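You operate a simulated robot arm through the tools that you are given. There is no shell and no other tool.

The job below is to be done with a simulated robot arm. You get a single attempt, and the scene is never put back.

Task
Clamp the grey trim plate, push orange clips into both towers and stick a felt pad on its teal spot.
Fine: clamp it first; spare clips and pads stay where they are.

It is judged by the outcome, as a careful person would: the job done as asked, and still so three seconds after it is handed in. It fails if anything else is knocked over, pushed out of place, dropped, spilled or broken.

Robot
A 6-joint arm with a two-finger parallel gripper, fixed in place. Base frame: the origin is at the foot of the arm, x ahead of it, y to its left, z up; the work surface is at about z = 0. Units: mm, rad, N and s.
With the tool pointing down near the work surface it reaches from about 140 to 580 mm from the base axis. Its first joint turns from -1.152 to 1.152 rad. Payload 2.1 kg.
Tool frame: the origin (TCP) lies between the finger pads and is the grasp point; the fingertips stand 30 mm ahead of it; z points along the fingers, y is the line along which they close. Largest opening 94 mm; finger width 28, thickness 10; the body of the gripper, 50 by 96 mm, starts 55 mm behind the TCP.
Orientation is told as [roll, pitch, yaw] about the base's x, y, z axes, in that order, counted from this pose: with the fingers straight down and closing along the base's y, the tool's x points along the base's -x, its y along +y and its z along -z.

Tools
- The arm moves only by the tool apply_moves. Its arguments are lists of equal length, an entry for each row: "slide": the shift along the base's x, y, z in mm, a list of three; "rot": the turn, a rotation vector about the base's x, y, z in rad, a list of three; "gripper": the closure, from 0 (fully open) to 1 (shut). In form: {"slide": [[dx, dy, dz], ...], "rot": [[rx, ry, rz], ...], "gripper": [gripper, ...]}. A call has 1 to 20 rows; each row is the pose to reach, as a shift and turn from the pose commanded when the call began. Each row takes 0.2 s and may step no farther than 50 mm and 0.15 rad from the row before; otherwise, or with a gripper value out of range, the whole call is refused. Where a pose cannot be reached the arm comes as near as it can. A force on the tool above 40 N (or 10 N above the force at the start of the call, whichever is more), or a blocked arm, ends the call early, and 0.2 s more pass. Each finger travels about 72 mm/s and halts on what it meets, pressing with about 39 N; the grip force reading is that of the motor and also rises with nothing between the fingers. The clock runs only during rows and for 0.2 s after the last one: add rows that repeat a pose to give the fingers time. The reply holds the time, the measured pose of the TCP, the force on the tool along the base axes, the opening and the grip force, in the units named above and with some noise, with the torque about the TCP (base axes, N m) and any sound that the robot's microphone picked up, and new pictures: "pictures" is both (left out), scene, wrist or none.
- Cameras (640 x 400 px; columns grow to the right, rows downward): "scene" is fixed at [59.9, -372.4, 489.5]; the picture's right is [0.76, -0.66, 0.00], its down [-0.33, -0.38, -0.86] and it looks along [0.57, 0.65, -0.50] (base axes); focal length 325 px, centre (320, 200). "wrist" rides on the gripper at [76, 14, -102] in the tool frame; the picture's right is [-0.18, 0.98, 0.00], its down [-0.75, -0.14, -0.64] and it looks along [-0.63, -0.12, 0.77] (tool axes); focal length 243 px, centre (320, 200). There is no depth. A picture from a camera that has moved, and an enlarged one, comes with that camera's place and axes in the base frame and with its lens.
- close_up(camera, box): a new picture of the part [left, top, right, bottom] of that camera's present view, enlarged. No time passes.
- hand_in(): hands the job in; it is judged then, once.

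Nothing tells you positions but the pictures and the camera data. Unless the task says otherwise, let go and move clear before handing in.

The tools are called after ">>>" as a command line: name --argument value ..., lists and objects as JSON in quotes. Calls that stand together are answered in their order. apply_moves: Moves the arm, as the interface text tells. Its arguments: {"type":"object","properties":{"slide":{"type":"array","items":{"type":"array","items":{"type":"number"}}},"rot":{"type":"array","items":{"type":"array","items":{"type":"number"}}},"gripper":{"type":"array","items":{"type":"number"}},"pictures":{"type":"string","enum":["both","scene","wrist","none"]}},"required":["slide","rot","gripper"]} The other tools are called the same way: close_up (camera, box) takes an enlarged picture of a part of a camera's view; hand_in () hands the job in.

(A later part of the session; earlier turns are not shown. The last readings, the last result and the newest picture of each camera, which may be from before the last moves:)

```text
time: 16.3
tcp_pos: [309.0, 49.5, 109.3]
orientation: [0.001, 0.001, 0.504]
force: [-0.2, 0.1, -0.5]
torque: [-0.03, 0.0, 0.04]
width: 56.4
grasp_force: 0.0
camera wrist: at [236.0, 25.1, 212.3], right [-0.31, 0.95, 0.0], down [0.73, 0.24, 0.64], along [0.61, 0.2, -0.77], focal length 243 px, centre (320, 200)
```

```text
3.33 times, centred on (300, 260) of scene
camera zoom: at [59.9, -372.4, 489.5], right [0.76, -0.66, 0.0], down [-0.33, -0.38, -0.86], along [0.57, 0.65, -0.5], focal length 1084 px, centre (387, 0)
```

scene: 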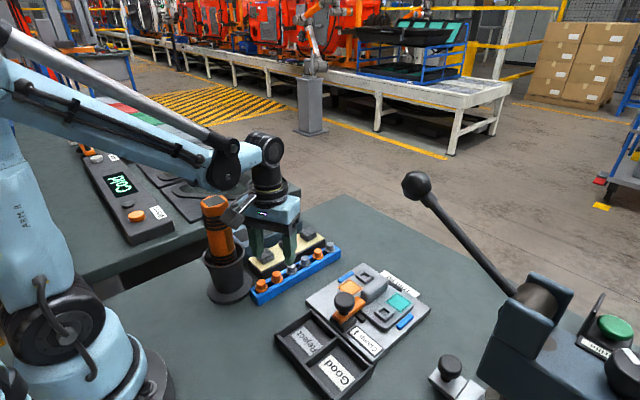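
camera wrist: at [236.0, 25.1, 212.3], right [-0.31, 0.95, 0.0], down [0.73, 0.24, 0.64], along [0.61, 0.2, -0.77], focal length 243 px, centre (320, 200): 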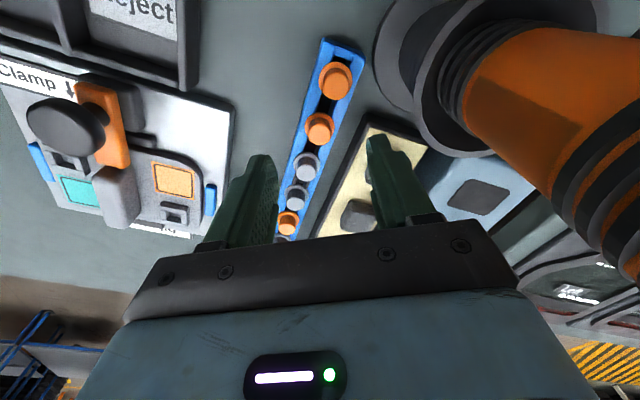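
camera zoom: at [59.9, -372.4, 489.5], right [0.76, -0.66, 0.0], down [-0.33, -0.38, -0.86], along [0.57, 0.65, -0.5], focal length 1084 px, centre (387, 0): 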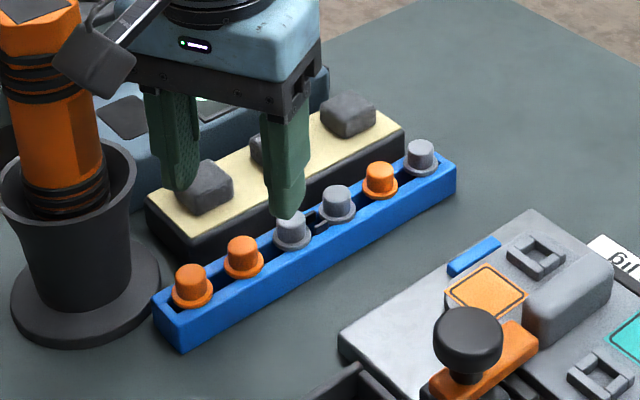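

The clip is almost exactly below the gripper. Both cameras place it at about (311.3,49.6) with its head top at z≈40 and flange near z≈24. I'll narrow the opening to 32 mm and descend so only the fingertips surround the head.

>>> apply_moves --slide '[[1.9, 0.4, 0], [1.9, 0.4, -15], [1.9, 0.4, -30], [1.9, 0.4, -42], [1.9, 0.4, -48]]' --rot '[[0, 0, 0], [0, 0, 0], [0, 0, 0], [0, 0, 0], [0, 0, 0]]' --gripper '[0.66, 0.66, 0.66, 0.66, 0.66]'

>>> close_up --camera "wrist" --box '[250, 90, 390, 200]'

>>> close_up --camera "scene" --box '[220, 210, 340, 310]'

```text
time: 17.5
tcp_pos: [310.1, 49.9, 61.9]
orientation: [0.0, 0.0, 0.499]
force: [0.3, -0.1, 0.1]
torque: [0.02, 0.01, 0.01]
width: 32.1
grasp_force: 0.1
camera wrist: at [238.1, 25.3, 164.6], right [-0.31, 0.95, 0.0], down [0.73, 0.24, 0.64], along [0.61, 0.2, -0.77], focal length 243 px, centre (320, 200)
```

scene: 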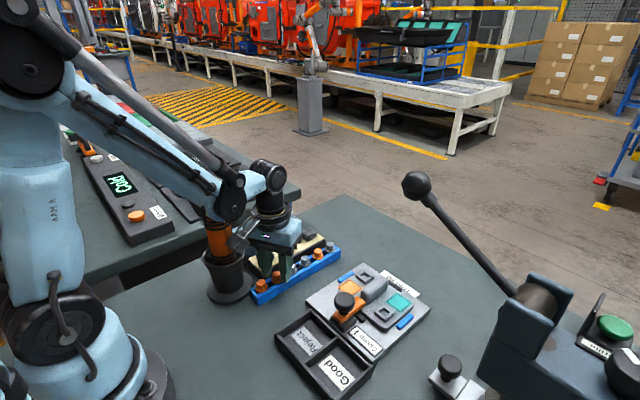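
wrist: 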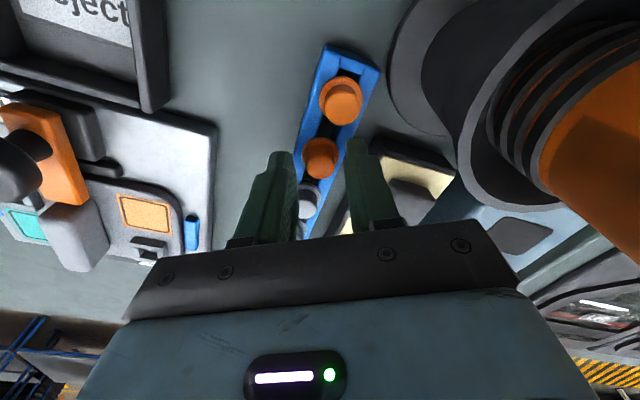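

```text
3.64 times, centred on (320, 145) of wrist
camera zoom: at [238.1, 25.3, 164.6], right [-0.31, 0.95, 0.0], down [0.73, 0.24, 0.64], along [0.61, 0.2, -0.77], focal length 882 px, centre (320, 400)
```

zoom: 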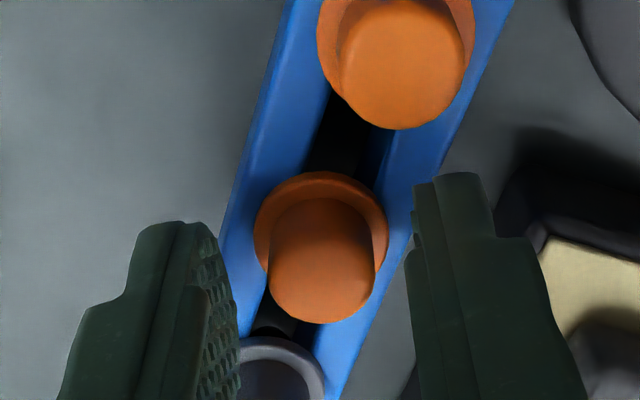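

```text
4.00 times, centred on (280, 260) of scene
camera zoom: at [59.9, -372.4, 489.5], right [0.76, -0.66, 0.0], down [-0.33, -0.38, -0.86], along [0.57, 0.65, -0.5], focal length 1301 px, centre (480, -40)
```

zoom: 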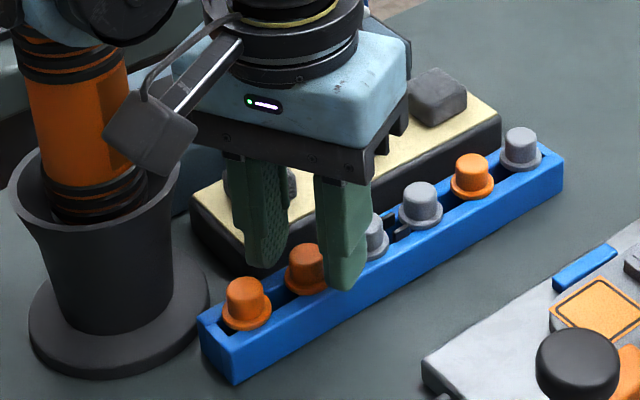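

The clip head is centred between the fingers. I'll go down about 6 mm more, staying above the flange, and grip it.

>>> apply_moves --slide '[[0, 0, -3], [0, 0, -6], [0, 0, -6], [0, 0, -6], [0, 0, -6], [0, 0, -6]]' --rot '[[0, 0, 0], [0, 0, 0], [0, 0, 0], [0, 0, 0], [0, 0, 0], [0, 0, 0]]' --gripper '[0.66, 0.66, 0.75, 0.85, 0.9, 0.9]' --pictures "wrist"

>>> close_up --camera "wrist" --box '[250, 90, 390, 200]'

>>> close_up --camera "scene" --box '[220, 210, 340, 310]'

```text
time: 18.9
tcp_pos: [311.9, 49.5, 57.1]
orientation: [0.001, -0.001, 0.499]
force: [-2.9, 0.2, 28.8]
torque: [0.03, 0.06, 0.0]
width: 10.0
grasp_force: 39.3
stopped in row 6: the force on the tool passed its limit at 42 N (the readings are from after the stop); the commanded pose is now the measured one
camera wrist: at [239.0, 25.6, 160.0], right [-0.31, 0.95, 0.0], down [0.73, 0.24, 0.64], along [0.61, 0.2, -0.77], focal length 243 px, centre (320, 200)
```

wrist: 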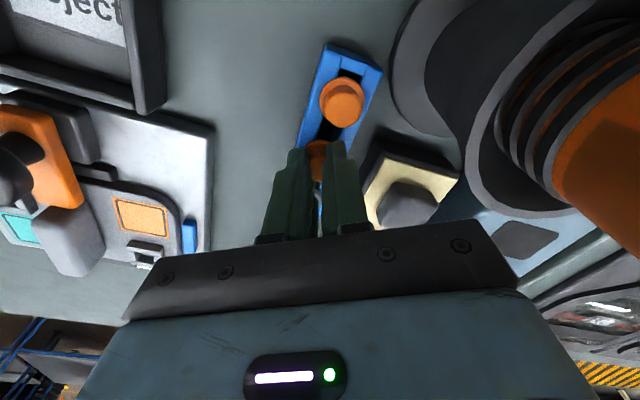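

```text
3.64 times, centred on (320, 145) of wrist
camera zoom: at [239.0, 25.6, 160.0], right [-0.31, 0.95, 0.0], down [0.73, 0.24, 0.64], along [0.61, 0.2, -0.77], focal length 882 px, centre (320, 400)
```

zoom: 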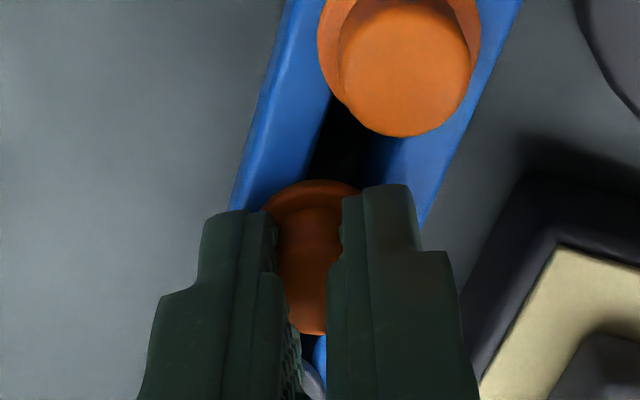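

```text
4.00 times, centred on (280, 260) of scene
camera zoom: at [59.8, -372.4, 489.5], right [0.76, -0.66, 0.0], down [-0.33, -0.38, -0.86], along [0.57, 0.65, -0.5], focal length 1301 px, centre (480, -40)
```

zoom: 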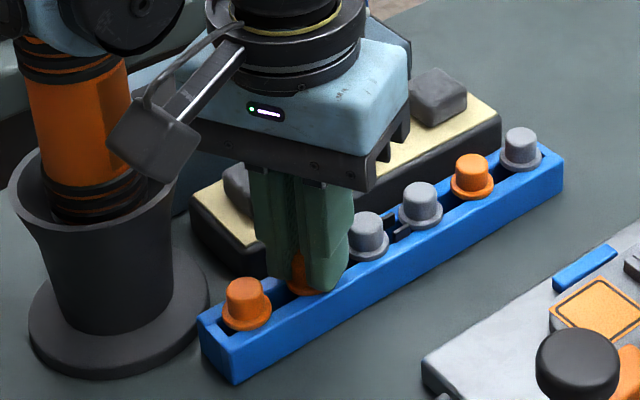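

The fingers closed to 10 mm, which is the commanded limit and narrower than the head looks, and there's an upward force. I need a closer look before doing anything else.

>>> close_up --camera "wrist" --box '[285, 130, 355, 190]'

>>> close_up --camera "scene" --box '[260, 245, 320, 295]'

```text
6.67 times, centred on (320, 160) of wrist
camera zoom: at [239.0, 25.6, 160.0], right [-0.31, 0.95, 0.0], down [0.73, 0.24, 0.64], along [0.61, 0.2, -0.77], focal length 1618 px, centre (320, 467)
```

zoom: 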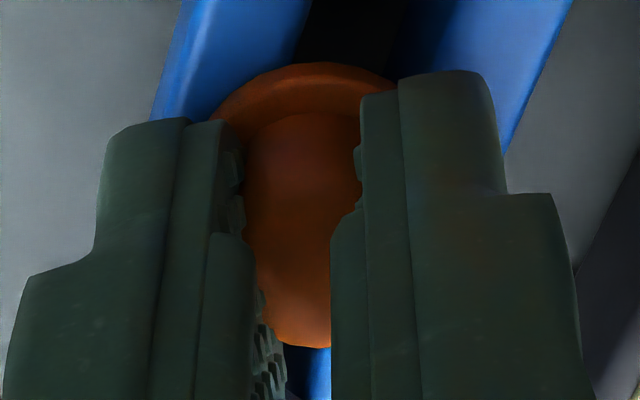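

```text
8.00 times, centred on (290, 270) of scene
camera zoom: at [59.8, -372.4, 489.5], right [0.76, -0.66, 0.0], down [-0.33, -0.38, -0.86], along [0.57, 0.65, -0.5], focal length 2601 px, centre (560, -360)
```

zoom: 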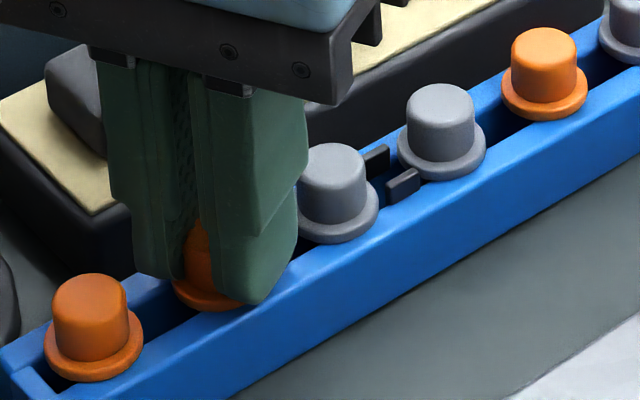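

The fingers are pinching the head, blocked at 10 mm with full grip force, so I'll test with a small lift of a few millimetres and see whether the clip comes along.

>>> apply_moves --slide '[[0, 0, 1], [0, 0, 2.5], [0, 0, 5], [0, 0, 5]]' --rot '[[0, 0, 0], [0, 0, 0], [0, 0, 0], [0, 0, 0]]' --gripper '[0.93, 0.93, 0.93, 0.93]' --pictures "wrist"

>>> close_up --camera "wrist" --box '[285, 130, 355, 190]'

>>> close_up --camera "scene" --box '[260, 245, 320, 295]'

```text
time: 19.9
tcp_pos: [312.1, 49.9, 59.7]
orientation: [0.0, 0.001, 0.5]
force: [0.0, 0.4, 0.6]
torque: [0.01, 0.0, -0.01]
width: 8.4
grasp_force: 31.5
camera wrist: at [238.9, 25.5, 164.5], right [-0.31, 0.95, 0.0], down [0.73, 0.24, 0.64], along [0.61, 0.2, -0.77], focal length 243 px, centre (320, 200)
```

wrist: 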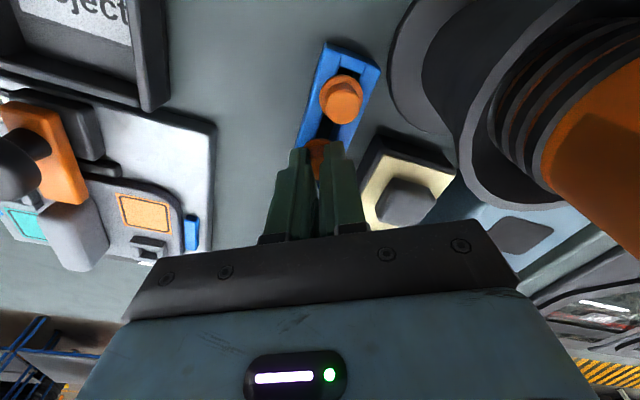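

```text
6.67 times, centred on (320, 160) of wrist
camera zoom: at [238.9, 25.5, 164.5], right [-0.31, 0.95, 0.0], down [0.73, 0.24, 0.64], along [0.61, 0.2, -0.77], focal length 1618 px, centre (320, 467)
```

zoom: 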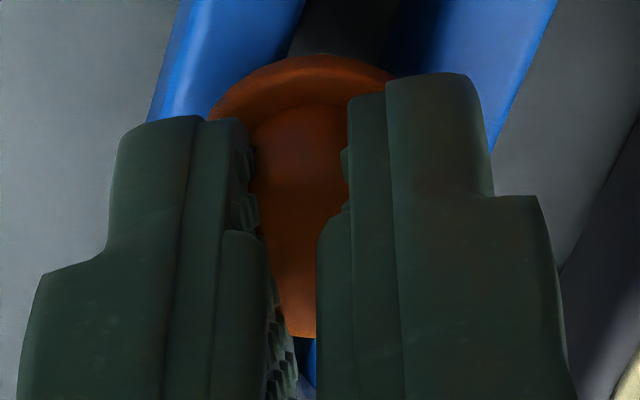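

```text
8.00 times, centred on (290, 270) of scene
camera zoom: at [59.9, -372.4, 489.5], right [0.76, -0.66, 0.0], down [-0.33, -0.38, -0.86], along [0.57, 0.65, -0.5], focal length 2601 px, centre (560, -360)
```

zoom: 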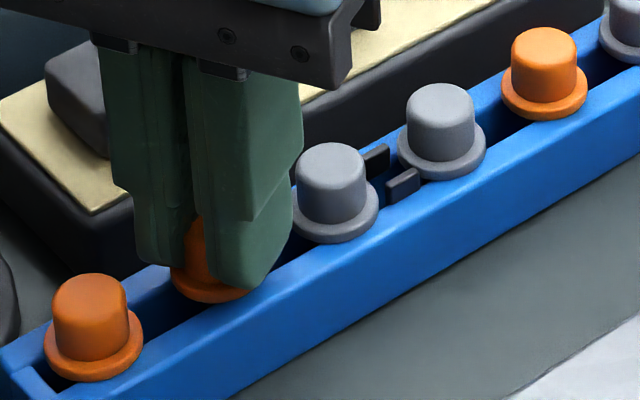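

The clip seems to have risen a little with the gripper, with almost no load on the tool. I'll close fully, lift a little further in steps and check again.

>>> apply_moves --slide '[[0, 0, 0], [0, 0, 0], [0, 0, 0], [0, 0, 2], [0, 0, 4]]' --rot '[[0, 0, 0], [0, 0, 0], [0, 0, 0], [0, 0, 0], [0, 0, 0]]' --gripper '[1, 1, 1, 1, 1]' --pictures "wrist"

>>> close_up --camera "wrist" --box '[285, 130, 355, 190]'

>>> close_up --camera "scene" --box '[260, 245, 320, 295]'

```text
time: 21.1
tcp_pos: [312.3, 50.7, 64.9]
orientation: [0.0, 0.001, 0.499]
force: [-0.5, -0.3, 0.0]
torque: [-0.02, 0.0, 0.0]
width: 11.3
grasp_force: 39.0
camera wrist: at [238.7, 25.7, 168.4], right [-0.31, 0.95, 0.0], down [0.73, 0.24, 0.64], along [0.61, 0.2, -0.77], focal length 243 px, centre (320, 200)
```

wrist: 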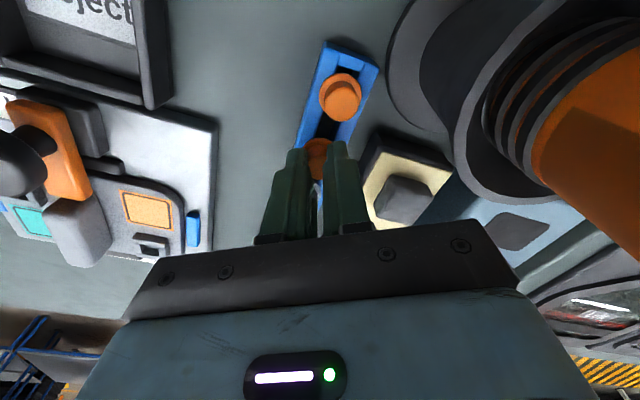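

```text
6.67 times, centred on (320, 160) of wrist
camera zoom: at [238.7, 25.7, 168.4], right [-0.31, 0.95, 0.0], down [0.73, 0.24, 0.64], along [0.61, 0.2, -0.77], focal length 1618 px, centre (320, 467)
```

zoom: 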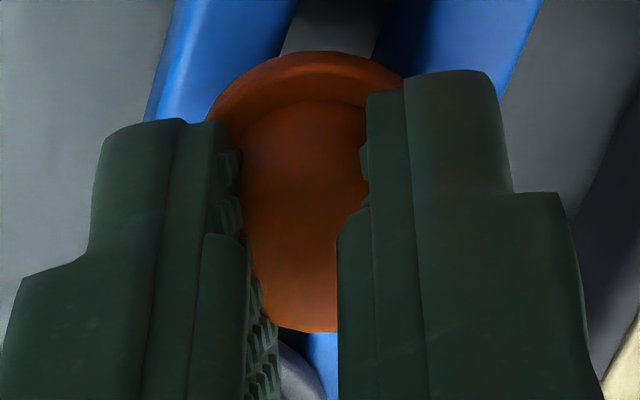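

```text
8.00 times, centred on (290, 270) of scene
camera zoom: at [59.9, -372.4, 489.5], right [0.76, -0.66, 0.0], down [-0.33, -0.38, -0.86], along [0.57, 0.65, -0.5], focal length 2601 px, centre (560, -360)
```

zoom: 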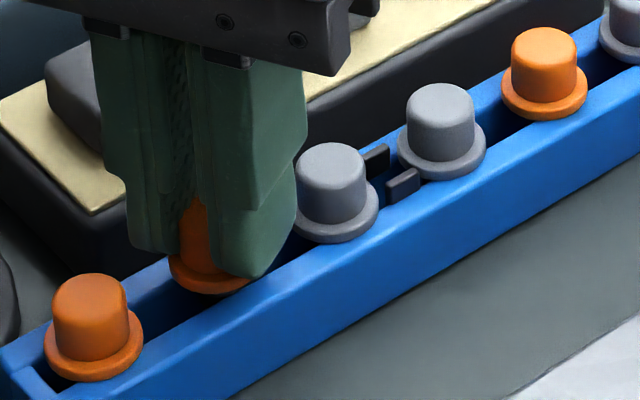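

The clip is rising with the gripper. I'll lift in further small steps to draw it out of the slot.

>>> apply_moves --slide '[[0, 0, 2], [0, 0, 4], [0, 0, 6], [0, 0, 8], [0, 0, 8]]' --rot '[[0, 0, 0], [0, 0, 0], [0, 0, 0], [0, 0, 0], [0, 0, 0]]' --gripper '[1, 1, 1, 1, 1]' --pictures "wrist"

>>> close_up --camera "wrist" --box '[285, 130, 355, 190]'

>>> close_up --camera "scene" --box '[260, 235, 320, 285]'

```text
time: 22.3
tcp_pos: [311.3, 50.2, 73.2]
orientation: [0.0, -0.001, 0.499]
force: [-0.5, 0.7, 0.3]
torque: [0.0, 0.01, -0.01]
width: 11.3
grasp_force: 38.9
camera wrist: at [238.5, 25.4, 176.4], right [-0.31, 0.95, 0.0], down [0.73, 0.24, 0.64], along [0.61, 0.2, -0.77], focal length 243 px, centre (320, 200)
```

wrist: 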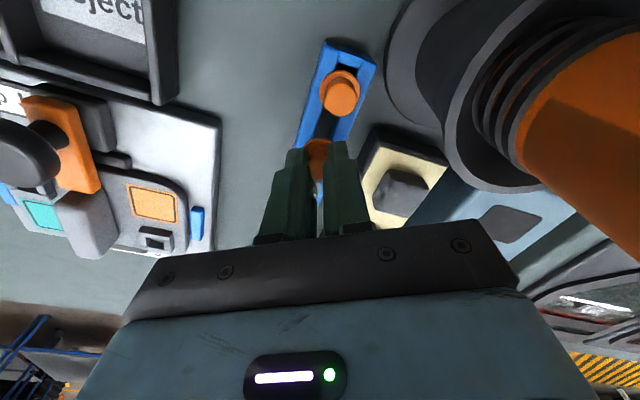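

```text
6.67 times, centred on (320, 160) of wrist
camera zoom: at [238.5, 25.4, 176.4], right [-0.31, 0.95, 0.0], down [0.73, 0.24, 0.64], along [0.61, 0.2, -0.77], focal length 1618 px, centre (320, 467)
```

zoom: 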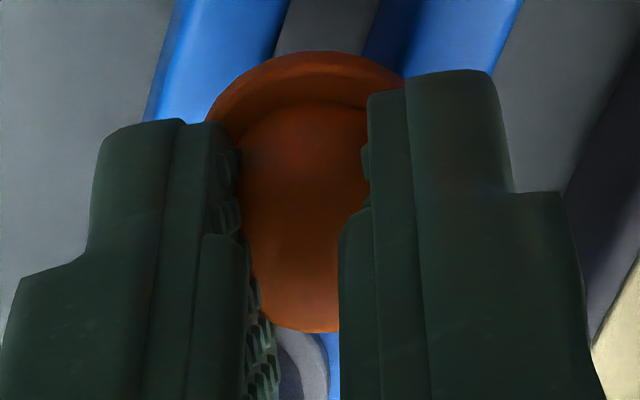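

```text
8.00 times, centred on (290, 260) of scene
camera zoom: at [59.9, -372.4, 489.5], right [0.76, -0.66, 0.0], down [-0.33, -0.38, -0.86], along [0.57, 0.65, -0.5], focal length 2601 px, centre (560, -280)
```

zoom: 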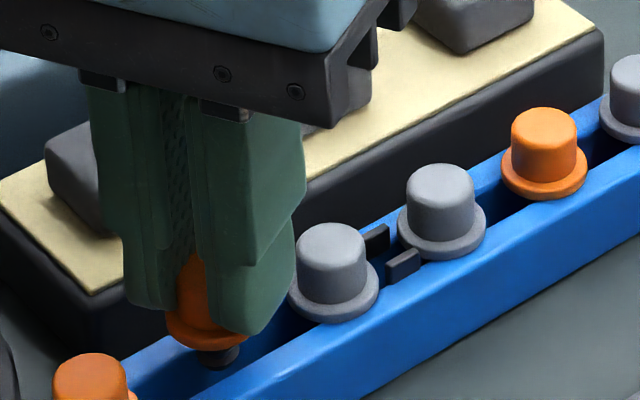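

The clip is out of the rack and held steadily, with its black stem visible below the flange. I'll carry it up and across to hover over the far tower, near (454,-62), keeping the same yaw.

>>> apply_moves --slide '[[0, 0, 15], [0, 0, 30], [5, -4, 45], [20, -16, 50], [45, -35, 50], [70, -55, 50], [95, -75, 50], [120, -94, 50], [138, -108, 50], [142, -112, 50], [142, -112, 50]]' --rot '[[0, 0, 0], [0, 0, 0], [0, 0, 0], [0, 0, 0], [0, 0, 0], [0, 0, 0], [0, 0, 0], [0, 0, 0], [0, 0, 0], [0, 0, 0], [0, 0, 0]]' --gripper '[1, 1, 1, 1, 1, 1, 1, 1, 1, 1, 1]'

>>> close_up --camera "wrist" --box '[260, 60, 380, 200]'

>>> close_up --camera "scene" --box '[310, 200, 430, 310]'

```text
time: 24.7
tcp_pos: [454.0, -61.7, 123.8]
orientation: [-0.001, -0.001, 0.499]
force: [0.7, -0.9, 0.6]
torque: [-0.01, -0.01, 0.02]
width: 11.3
grasp_force: 39.2
camera wrist: at [381.2, -86.6, 226.0], right [-0.31, 0.95, 0.0], down [0.73, 0.24, 0.64], along [0.61, 0.2, -0.77], focal length 243 px, centre (320, 200)
```

scene: 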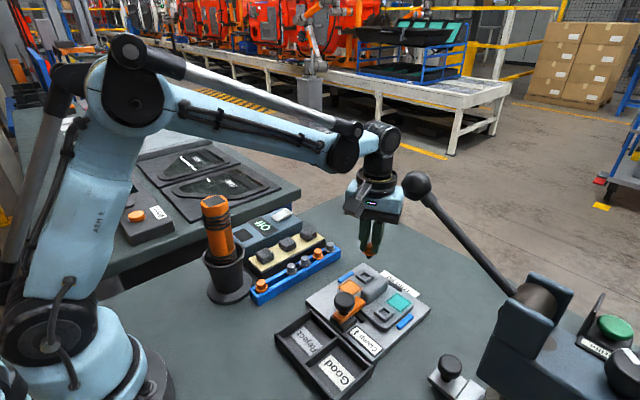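
wrist: 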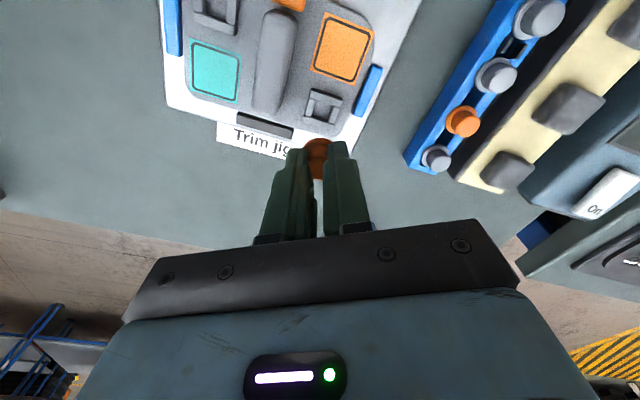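

```text
2.86 times, centred on (320, 130) of wrist
camera zoom: at [381.2, -86.6, 226.0], right [-0.31, 0.95, 0.0], down [0.73, 0.24, 0.64], along [0.61, 0.2, -0.77], focal length 693 px, centre (320, 400)
```

zoom: 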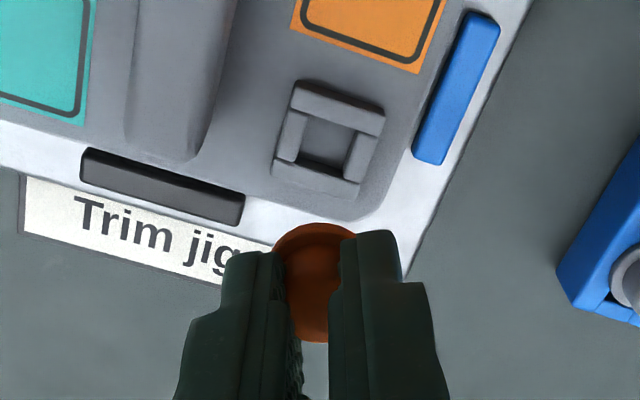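

```text
3.64 times, centred on (370, 255) of scene
camera zoom: at [59.9, -372.4, 489.5], right [0.76, -0.66, 0.0], down [-0.33, -0.38, -0.86], along [0.57, 0.65, -0.5], focal length 1182 px, centre (138, 0)
```

zoom: 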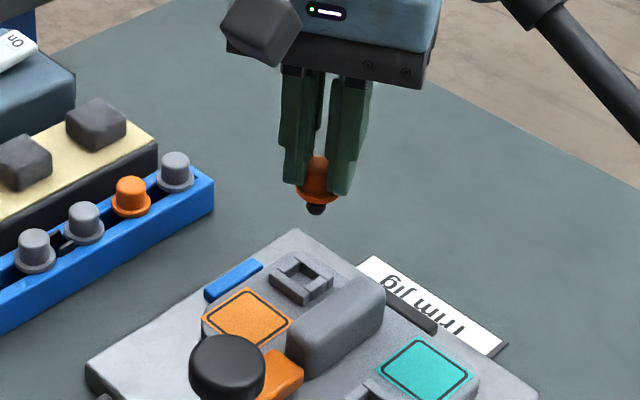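

Tower 1 comes out at about (446.3,-62.8) with its top at z≈28 in both views, so the clip is about 8 mm too far in x. I'll correct that and come down so the stem stops just above the tower, then check alignment.

>>> apply_moves --slide '[[-4, 0, -8], [-8, 0.2, -16], [-8, 0.2, -26], [-8, 0.2, -35], [-8, 0.2, -35]]' --rot '[[0, 0, 0], [0, 0, 0], [0, 0, 0], [0, 0, 0], [0, 0, 0]]' --gripper '[1, 1, 1, 1, 1]' --pictures "none"

>>> close_up --camera "wrist" --box '[270, 90, 370, 190]'

>>> close_up --camera "scene" --box '[330, 235, 400, 295]'

```text
time: 25.9
tcp_pos: [445.9, -62.3, 88.9]
orientation: [0.001, 0.0, 0.501]
force: [-0.5, 0.1, -0.5]
torque: [-0.05, -0.01, 0.0]
width: 11.6
grasp_force: 39.0
```

```text
4.00 times, centred on (320, 140) of wrist
camera zoom: at [372.7, -86.5, 191.8], right [-0.31, 0.95, 0.0], down [0.73, 0.24, 0.64], along [0.61, 0.2, -0.77], focal length 970 px, centre (320, 440)
```

zoom: 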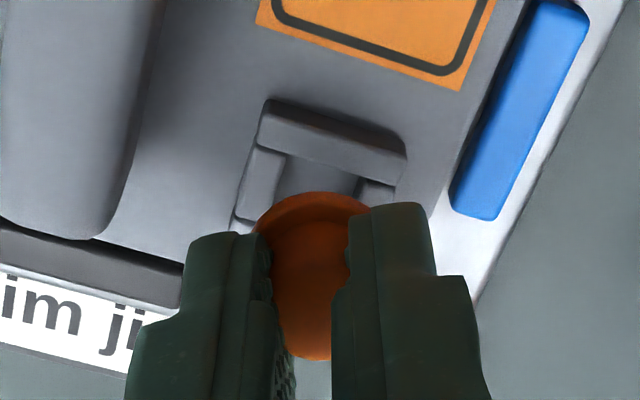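

```text
6.67 times, centred on (365, 265) of scene
camera zoom: at [59.9, -372.4, 489.5], right [0.76, -0.66, 0.0], down [-0.33, -0.38, -0.86], along [0.57, 0.65, -0.5], focal length 2168 px, centre (20, -233)
```

zoom: 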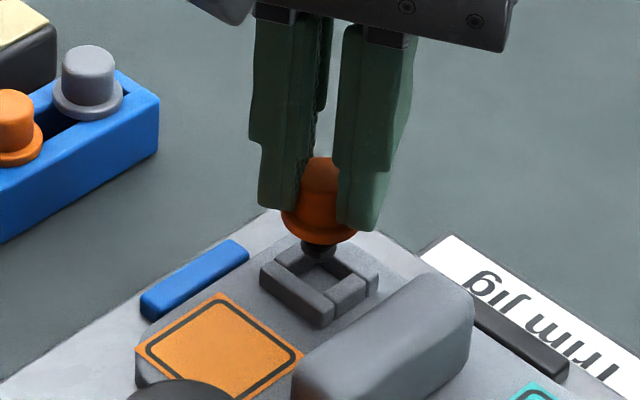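

The stem tip is just above the tower. I'll zoom tighter to compare the stem axis with the hole centre before pushing.

>>> close_up --camera "scene" --box '[350, 255, 382, 287]'

>>> close_up --camera "wrist" --box '[295, 100, 345, 150]'

```text
12.50 times, centred on (366, 271) of scene
camera zoom: at [59.9, -372.4, 489.5], right [0.76, -0.66, 0.0], down [-0.33, -0.38, -0.86], along [0.57, 0.65, -0.5], focal length 4064 px, centre (-255, -688)
```

zoom: 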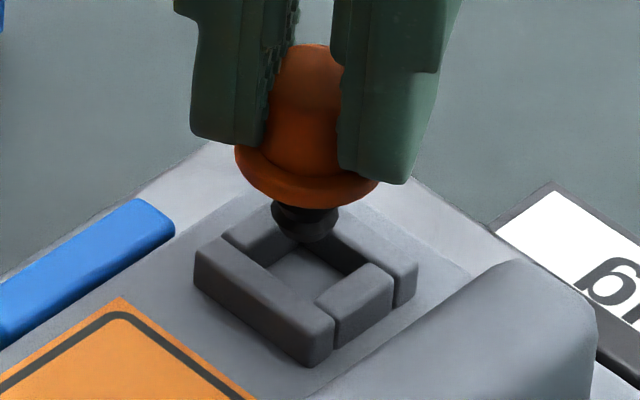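

```text
8.00 times, centred on (320, 125) of wrist
camera zoom: at [372.7, -86.5, 191.8], right [-0.31, 0.95, 0.0], down [0.73, 0.24, 0.64], along [0.61, 0.2, -0.77], focal length 1941 px, centre (320, 800)
```

zoom: 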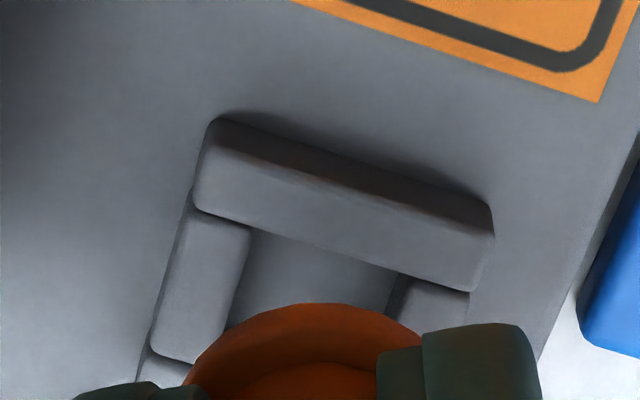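

Combining both views, the hole is about 1.6 mm further in x and 0.6 mm toward -y. I'll correct that and lower slowly into the hole, watching the force.

>>> apply_moves --slide '[[1.6, -0.6, 0], [1.6, -0.6, -3], [1.6, -0.6, -6], [1.6, -0.6, -9], [1.6, -0.6, -11], [1.6, -0.6, -13]]' --rot '[[0, 0, 0], [0, 0, 0], [0, 0, 0], [0, 0, 0], [0, 0, 0], [0, 0, 0]]' --gripper '[1, 1, 1, 1, 1, 1]' --pictures "none"

>>> close_up --camera "scene" --box '[350, 255, 382, 287]'

>>> close_up --camera "wrist" --box '[285, 100, 355, 170]'

```text
time: 27.3
tcp_pos: [448.5, -61.6, 76.1]
orientation: [0.002, 0.0, 0.5]
force: [-0.4, 0.8, 0.3]
torque: [0.01, -0.02, -0.01]
width: 11.3
grasp_force: 39.1
```

```text
12.50 times, centred on (366, 271) of scene
camera zoom: at [59.9, -372.4, 489.5], right [0.76, -0.66, 0.0], down [-0.33, -0.38, -0.86], along [0.57, 0.65, -0.5], focal length 4064 px, centre (-255, -688)
```

zoom: 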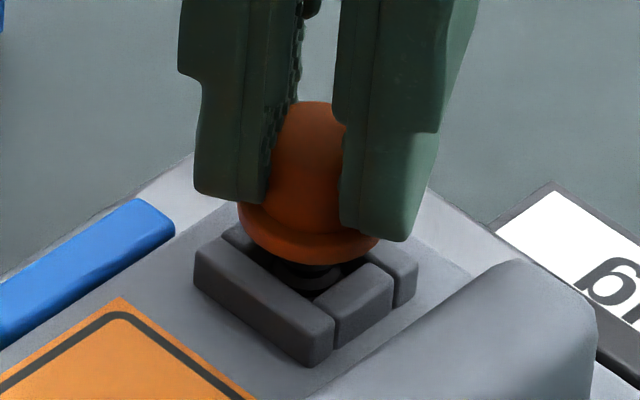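

```text
5.71 times, centred on (320, 135) of wrist
camera zoom: at [374.7, -86.4, 178.7], right [-0.31, 0.95, 0.0], down [0.73, 0.24, 0.64], along [0.61, 0.2, -0.77], focal length 1386 px, centre (320, 571)
```

zoom: 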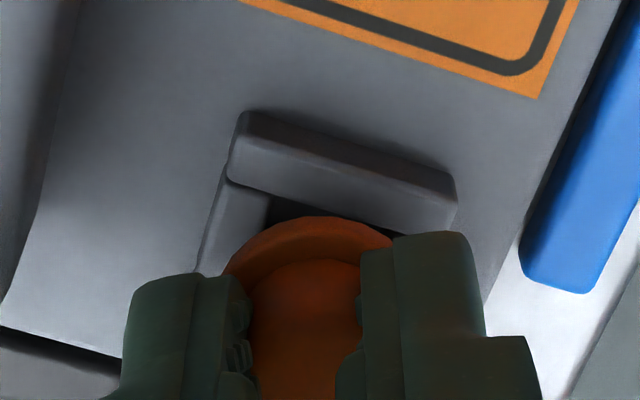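

There is no contact force and the stem is entering the hole. I'll keep lowering in small steps until the flange seats.

>>> apply_moves --slide '[[0, 0, -2], [0, 0, -4], [0, 0, -5], [0, 0, -6], [0, 0, -7]]' --rot '[[0, 0, 0], [0, 0, 0], [0, 0, 0], [0, 0, 0], [0, 0, 0]]' --gripper '[1, 1, 1, 1, 1]' --pictures "none"

>>> close_up --camera "scene" --box '[350, 255, 382, 287]'

>>> close_up --camera "wrist" --box '[285, 100, 355, 170]'

```text
time: 28.5
tcp_pos: [447.5, -62.3, 68.7]
orientation: [0.001, 0.003, 0.5]
force: [-9.2, -3.7, 9.1]
torque: [-0.11, 0.33, -0.01]
width: 11.5
grasp_force: 38.9
```

```text
12.50 times, centred on (366, 271) of scene
camera zoom: at [59.8, -372.4, 489.5], right [0.76, -0.66, 0.0], down [-0.33, -0.38, -0.86], along [0.57, 0.65, -0.5], focal length 4064 px, centre (-255, -688)
```

zoom: 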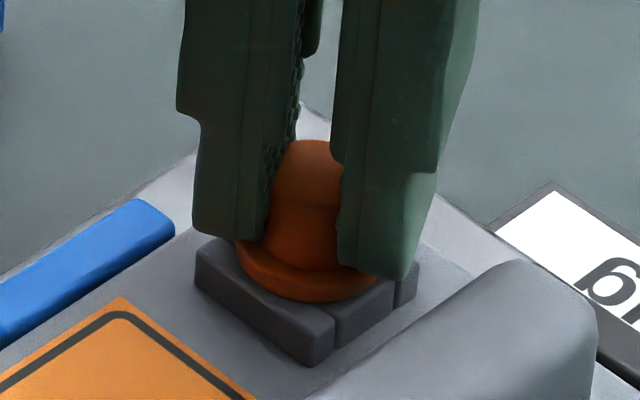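

```text
5.71 times, centred on (320, 135) of wrist
camera zoom: at [374.3, -87.1, 171.8], right [-0.31, 0.95, 0.0], down [0.73, 0.24, 0.64], along [0.61, 0.2, -0.77], focal length 1386 px, centre (320, 571)
```

zoom: 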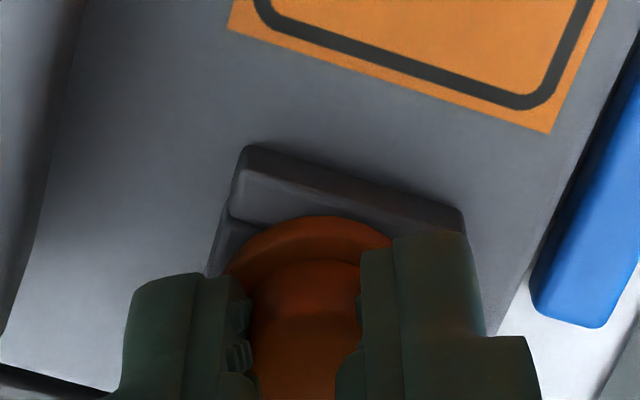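

Light contact has started and the flange is almost on the tower. I'll ease slightly toward -x and push the last millimetres.

>>> apply_moves --slide '[[-0.7, -0.3, 0], [-0.7, -0.3, -0.7], [-0.7, -0.3, -1.4], [-0.7, -0.3, -2.0]]' --rot '[[0, 0, 0], [0, 0, 0], [0, 0, 0], [0, 0, 0]]' --gripper '[1, 1, 1, 1]' --pictures "none"

>>> close_up --camera "scene" --box '[350, 255, 382, 287]'

```text
time: 29.5
tcp_pos: [447.4, -63.3, 66.9]
orientation: [0.0, 0.001, 0.5]
force: [-4.5, -1.8, 38.9]
torque: [-0.07, 0.19, -0.02]
width: 12.0
grasp_force: 38.3
```

```text
12.50 times, centred on (366, 271) of scene
camera zoom: at [59.7, -372.4, 489.6], right [0.76, -0.66, 0.0], down [-0.33, -0.38, -0.86], along [0.57, 0.65, -0.5], focal length 4064 px, centre (-255, -688)
```

zoom: 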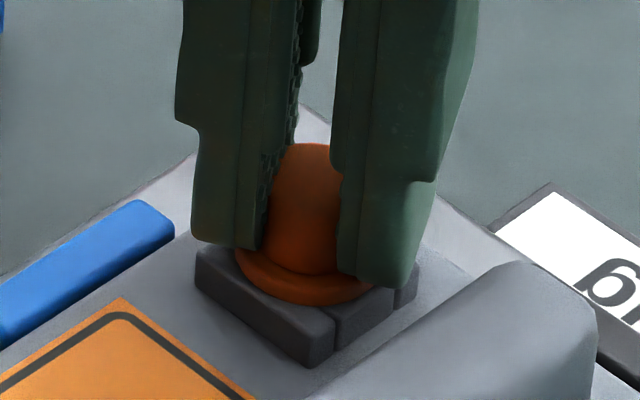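

The vertical force is now 39 N and the flange sits on the tower's top. I'll open just enough (about 24 mm) to clear the head, lift off, and inspect.

>>> apply_moves --slide '[[0, 0, 0.5], [0, 0, 0.5], [0, 0, 0.5], [0, 0, 0.5], [0, 0, 8], [0, 0, 20], [0, 0, 40], [0, 0, 60]]' --rot '[[0, 0, 0], [0, 0, 0], [0, 0, 0], [0, 0, 0], [0, 0, 0], [0, 0, 0], [0, 0, 0], [0, 0, 0]]' --gripper '[0.85, 0.75, 0.75, 0.75, 0.75, 0.75, 0.75, 0.75]'

>>> close_up --camera "scene" --box '[340, 245, 392, 297]'

>>> close_up --camera "wrist" --box '[270, 70, 370, 170]'

```text
time: 31.3
tcp_pos: [445.9, -62.7, 126.8]
orientation: [0.001, -0.001, 0.499]
force: [-0.2, -0.7, 0.4]
torque: [0.03, -0.03, 0.0]
width: 23.4
grasp_force: 0.0
camera wrist: at [373.6, -87.1, 229.7], right [-0.31, 0.95, 0.0], down [0.73, 0.24, 0.64], along [0.61, 0.2, -0.77], focal length 243 px, centre (320, 200)
```

scene: 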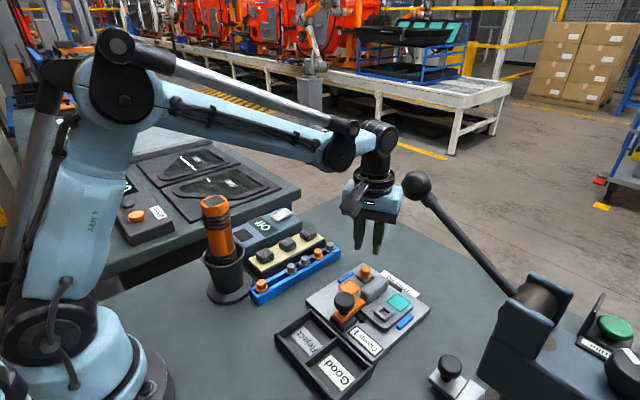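
wrist: 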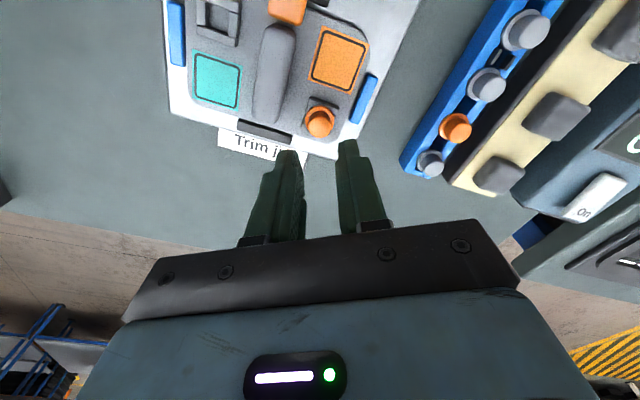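

```text
7.69 times, centred on (366, 271) of scene
camera zoom: at [59.9, -372.4, 489.5], right [0.76, -0.66, 0.0], down [-0.33, -0.38, -0.86], along [0.57, 0.65, -0.5], focal length 2501 px, centre (-34, -346)
```

zoom: 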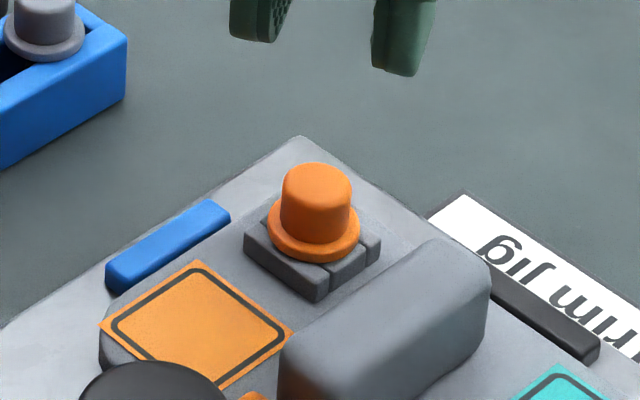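

```text
4.00 times, centred on (320, 120) of wrist
camera zoom: at [373.6, -87.1, 229.7], right [-0.31, 0.95, 0.0], down [0.73, 0.24, 0.64], along [0.61, 0.2, -0.77], focal length 970 px, centre (320, 520)
```

zoom: 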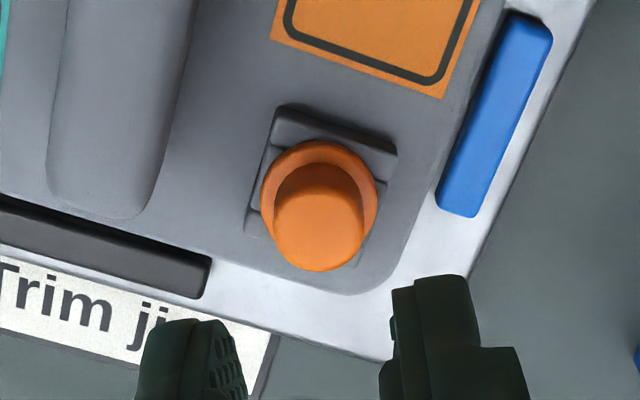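

The clip stands upright in the tower. I'll zoom in to see whether the flange is fully down.

>>> close_up --camera "scene" --box '[354, 256, 378, 280]'

>>> close_up --camera "scene" --box '[256, 272, 286, 302]'

>>> close_up --camera "wrist" --box '[300, 90, 340, 140]'

```text
16.00 times, centred on (366, 268) of scene
camera zoom: at [59.9, -372.4, 489.5], right [0.76, -0.66, 0.0], down [-0.33, -0.38, -0.86], along [0.57, 0.65, -0.5], focal length 5202 px, centre (-416, -888)
```

zoom: 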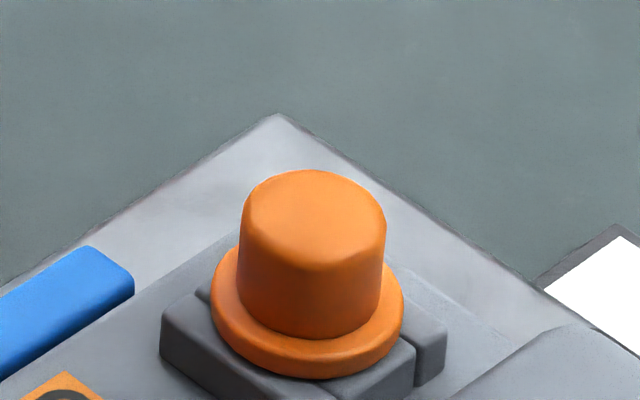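

```text
13.33 times, centred on (271, 287) of scene
camera zoom: at [59.9, -372.4, 489.5], right [0.76, -0.66, 0.0], down [-0.33, -0.38, -0.86], along [0.57, 0.65, -0.5], focal length 4335 px, centre (973, -960)
```

zoom: 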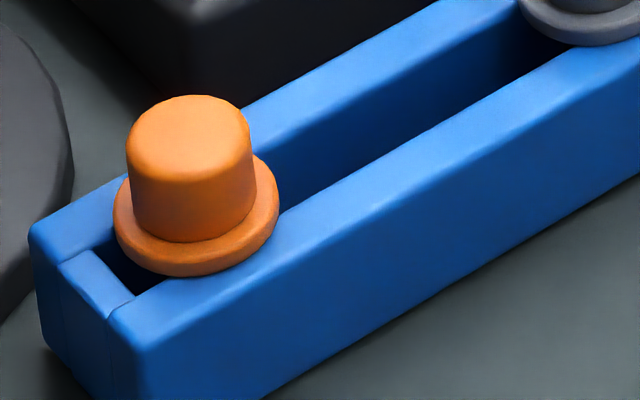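

```text
8.00 times, centred on (320, 115) of wrist
camera zoom: at [373.6, -87.1, 229.7], right [-0.31, 0.95, 0.0], down [0.73, 0.24, 0.64], along [0.61, 0.2, -0.77], focal length 1941 px, centre (320, 880)
```

zoom: 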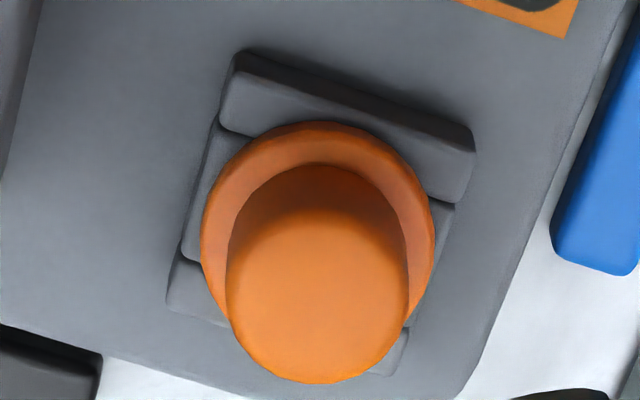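

The flange looks within about a millimetre of the tower. I heard no click, so to make sure it's fully home I'll close the fingers and press straight down on the head.

>>> apply_moves --slide '[[0.7, -0.2, 0], [0.7, -0.2, 0], [0.7, -0.2, -20], [0.7, -0.2, -38], [0.7, -0.2, -43], [0.7, -0.2, -46], [0.7, -0.2, -48], [0.7, -0.2, -50]]' --rot '[[0, 0, 0], [0, 0, 0], [0, 0, 0], [0, 0, 0], [0, 0, 0], [0, 0, 0], [0, 0, 0], [0, 0, 0]]' --gripper '[1, 1, 1, 1, 1, 1, 1, 1]' --pictures "none"

>>> close_up --camera "scene" --box '[346, 248, 386, 288]'

```text
time: 33.0
tcp_pos: [446.9, -63.0, 78.7]
orientation: [0.0, 0.0, 0.499]
force: [0.0, -0.3, 18.9]
torque: [0.02, 0.03, 0.04]
width: 0.0
grasp_force: 33.1
stopped in row 8: the force on the tool passed its limit at 46 N (the readings are from after the stop); the commanded pose is now the measured one
```

```text
10.00 times, centred on (366, 268) of scene
camera zoom: at [59.8, -372.4, 489.5], right [0.76, -0.66, 0.0], down [-0.33, -0.38, -0.86], along [0.57, 0.65, -0.5], focal length 3252 px, centre (-140, -480)
```

zoom: 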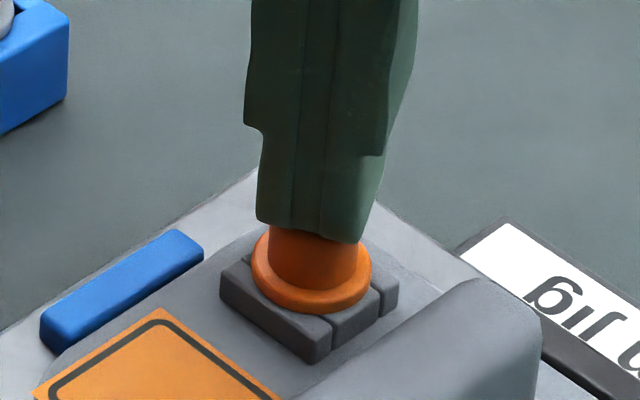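

The clip doesn't move under a 46 N press, so it's fully home in tower 1. I'll lift off and go hover over the second orange clip I'll use, the fifth in the rack near (418,49).

>>> apply_moves --slide '[[0, 0, 15], [0, 0, 45], [-8, 30, 45], [-16, 60, 45], [-24, 90, 40], [-29, 112, 32], [-29, 112, 32]]' --rot '[[0, 0, 0], [0, 0, 0], [0, 0, 0], [0, 0, 0], [0, 0, 0], [0, 0, 0], [0, 0, 0]]' --gripper '[1, 1, 0.66, 0.66, 0.66, 0.66, 0.66]'

>>> close_up --camera "wrist" --box '[260, 80, 380, 180]'

>>> close_up --camera "scene" --box '[340, 245, 392, 297]'

>>> close_up --camera "scene" --box '[270, 210, 350, 280]'

```text
time: 34.6
tcp_pos: [418.6, 48.0, 110.2]
orientation: [-0.001, 0.0, 0.499]
force: [0.1, 0.5, 0.1]
torque: [0.04, 0.01, 0.01]
width: 32.1
grasp_force: 0.1
camera wrist: at [345.9, 24.7, 213.6], right [-0.31, 0.95, 0.0], down [0.73, 0.24, 0.64], along [0.61, 0.2, -0.77], focal length 243 px, centre (320, 200)
```

scene: 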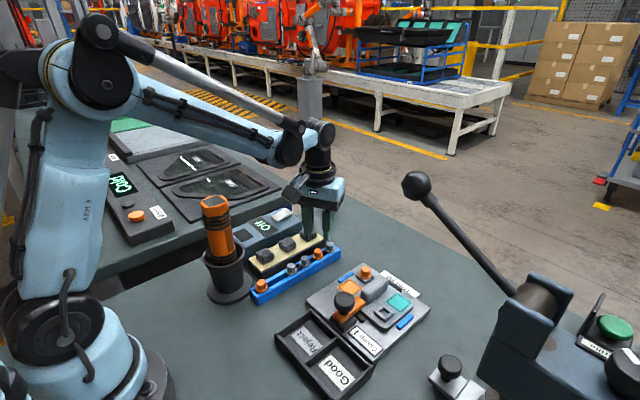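
wrist: 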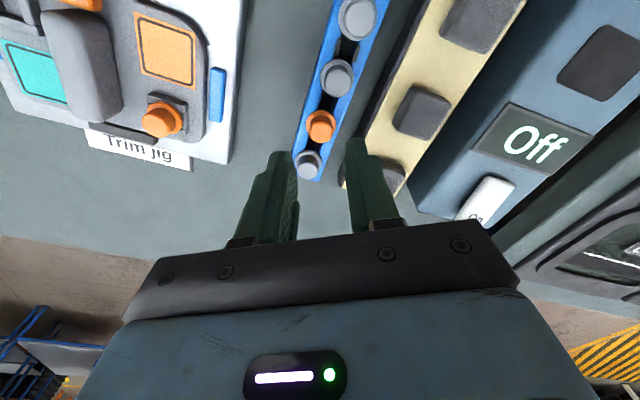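

```text
4.00 times, centred on (320, 130) of wrist
camera zoom: at [345.9, 24.7, 213.6], right [-0.31, 0.95, 0.0], down [0.73, 0.24, 0.64], along [0.61, 0.2, -0.77], focal length 970 px, centre (320, 480)
```

zoom: 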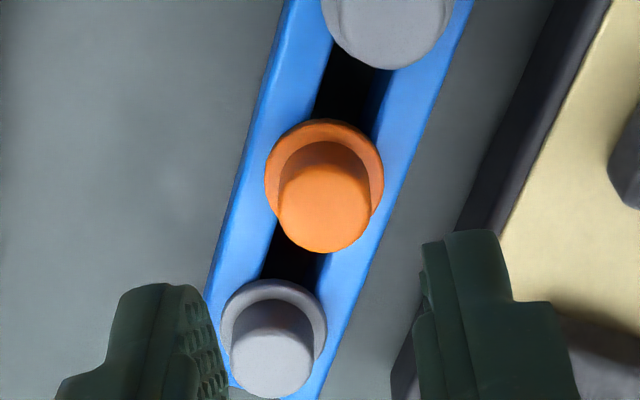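

```text
7.69 times, centred on (366, 271) of scene
camera zoom: at [59.9, -372.4, 489.5], right [0.76, -0.66, 0.0], down [-0.33, -0.38, -0.86], along [0.57, 0.65, -0.5], focal length 2501 px, centre (-34, -346)
```

zoom: 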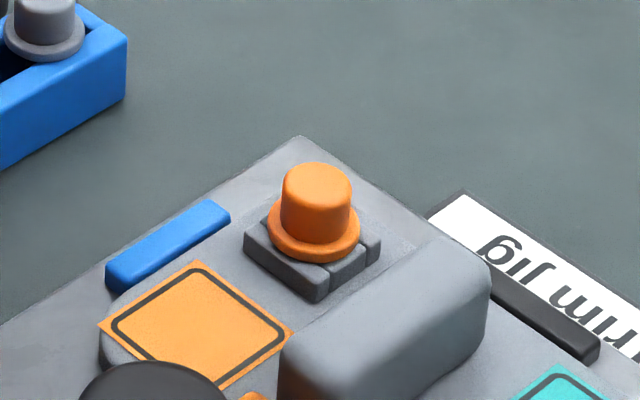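

```text
5.71 times, centred on (310, 245) of scene
camera zoom: at [59.9, -372.4, 489.5], right [0.76, -0.66, 0.0], down [-0.33, -0.38, -0.86], along [0.57, 0.65, -0.5], focal length 1858 px, centre (377, -57)
```

zoom: 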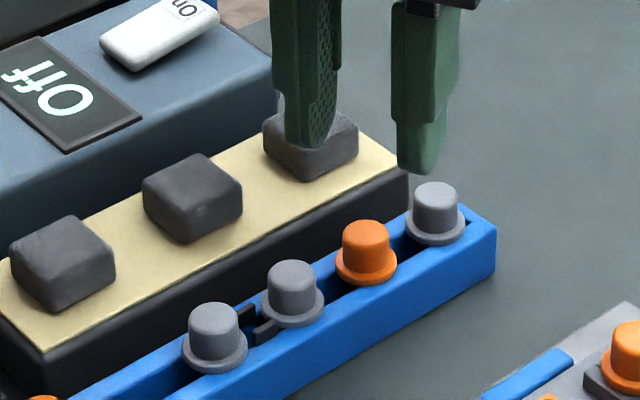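

The second clip is at about (420,49.6). I'll descend to the same grip height that held the first clip and close fully.

>>> apply_moves --slide '[[0.7, 0.8, -15], [0.7, 0.8, -32], [0.7, 0.8, -45], [0.7, 0.8, -51], [0.7, 0.8, -51], [0.7, 0.8, -51], [0.7, 0.8, -51], [0.7, 0.8, -51]]' --rot '[[0, 0, 0], [0, 0, 0], [0, 0, 0], [0, 0, 0], [0, 0, 0], [0, 0, 0], [0, 0, 0], [0, 0, 0]]' --gripper '[0.66, 0.66, 0.66, 0.66, 0.8, 1, 1, 1]' --pictures "none"

>>> close_up --camera "wrist" --box '[285, 130, 355, 190]'

>>> close_up --camera "scene" --box '[290, 220, 350, 270]'

```text
time: 36.4
tcp_pos: [418.1, 49.1, 59.1]
orientation: [0.001, 0.001, 0.498]
force: [0.0, -0.8, 2.1]
torque: [-0.03, -0.05, 0.0]
width: 2.9
grasp_force: 37.5
```

```text
6.67 times, centred on (320, 160) of wrist
camera zoom: at [346.3, 25.8, 162.8], right [-0.31, 0.95, 0.0], down [0.73, 0.24, 0.64], along [0.61, 0.2, -0.77], focal length 1618 px, centre (320, 467)
```

zoom: 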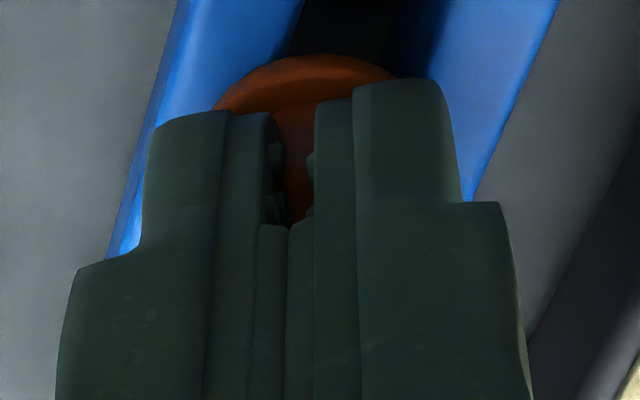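

```text
8.00 times, centred on (320, 245) of scene
camera zoom: at [59.9, -372.4, 489.5], right [0.76, -0.66, 0.0], down [-0.33, -0.38, -0.86], along [0.57, 0.65, -0.5], focal length 2601 px, centre (320, -160)
```

zoom: 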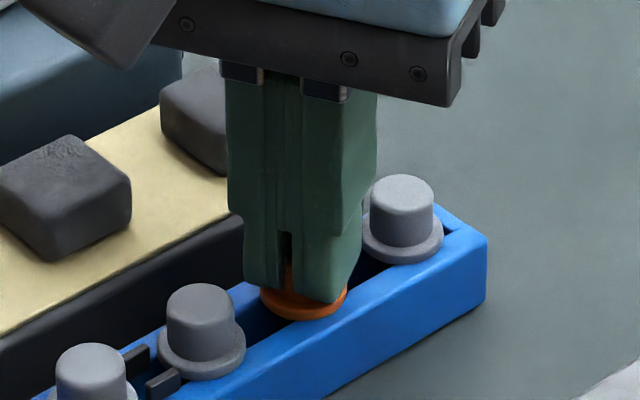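

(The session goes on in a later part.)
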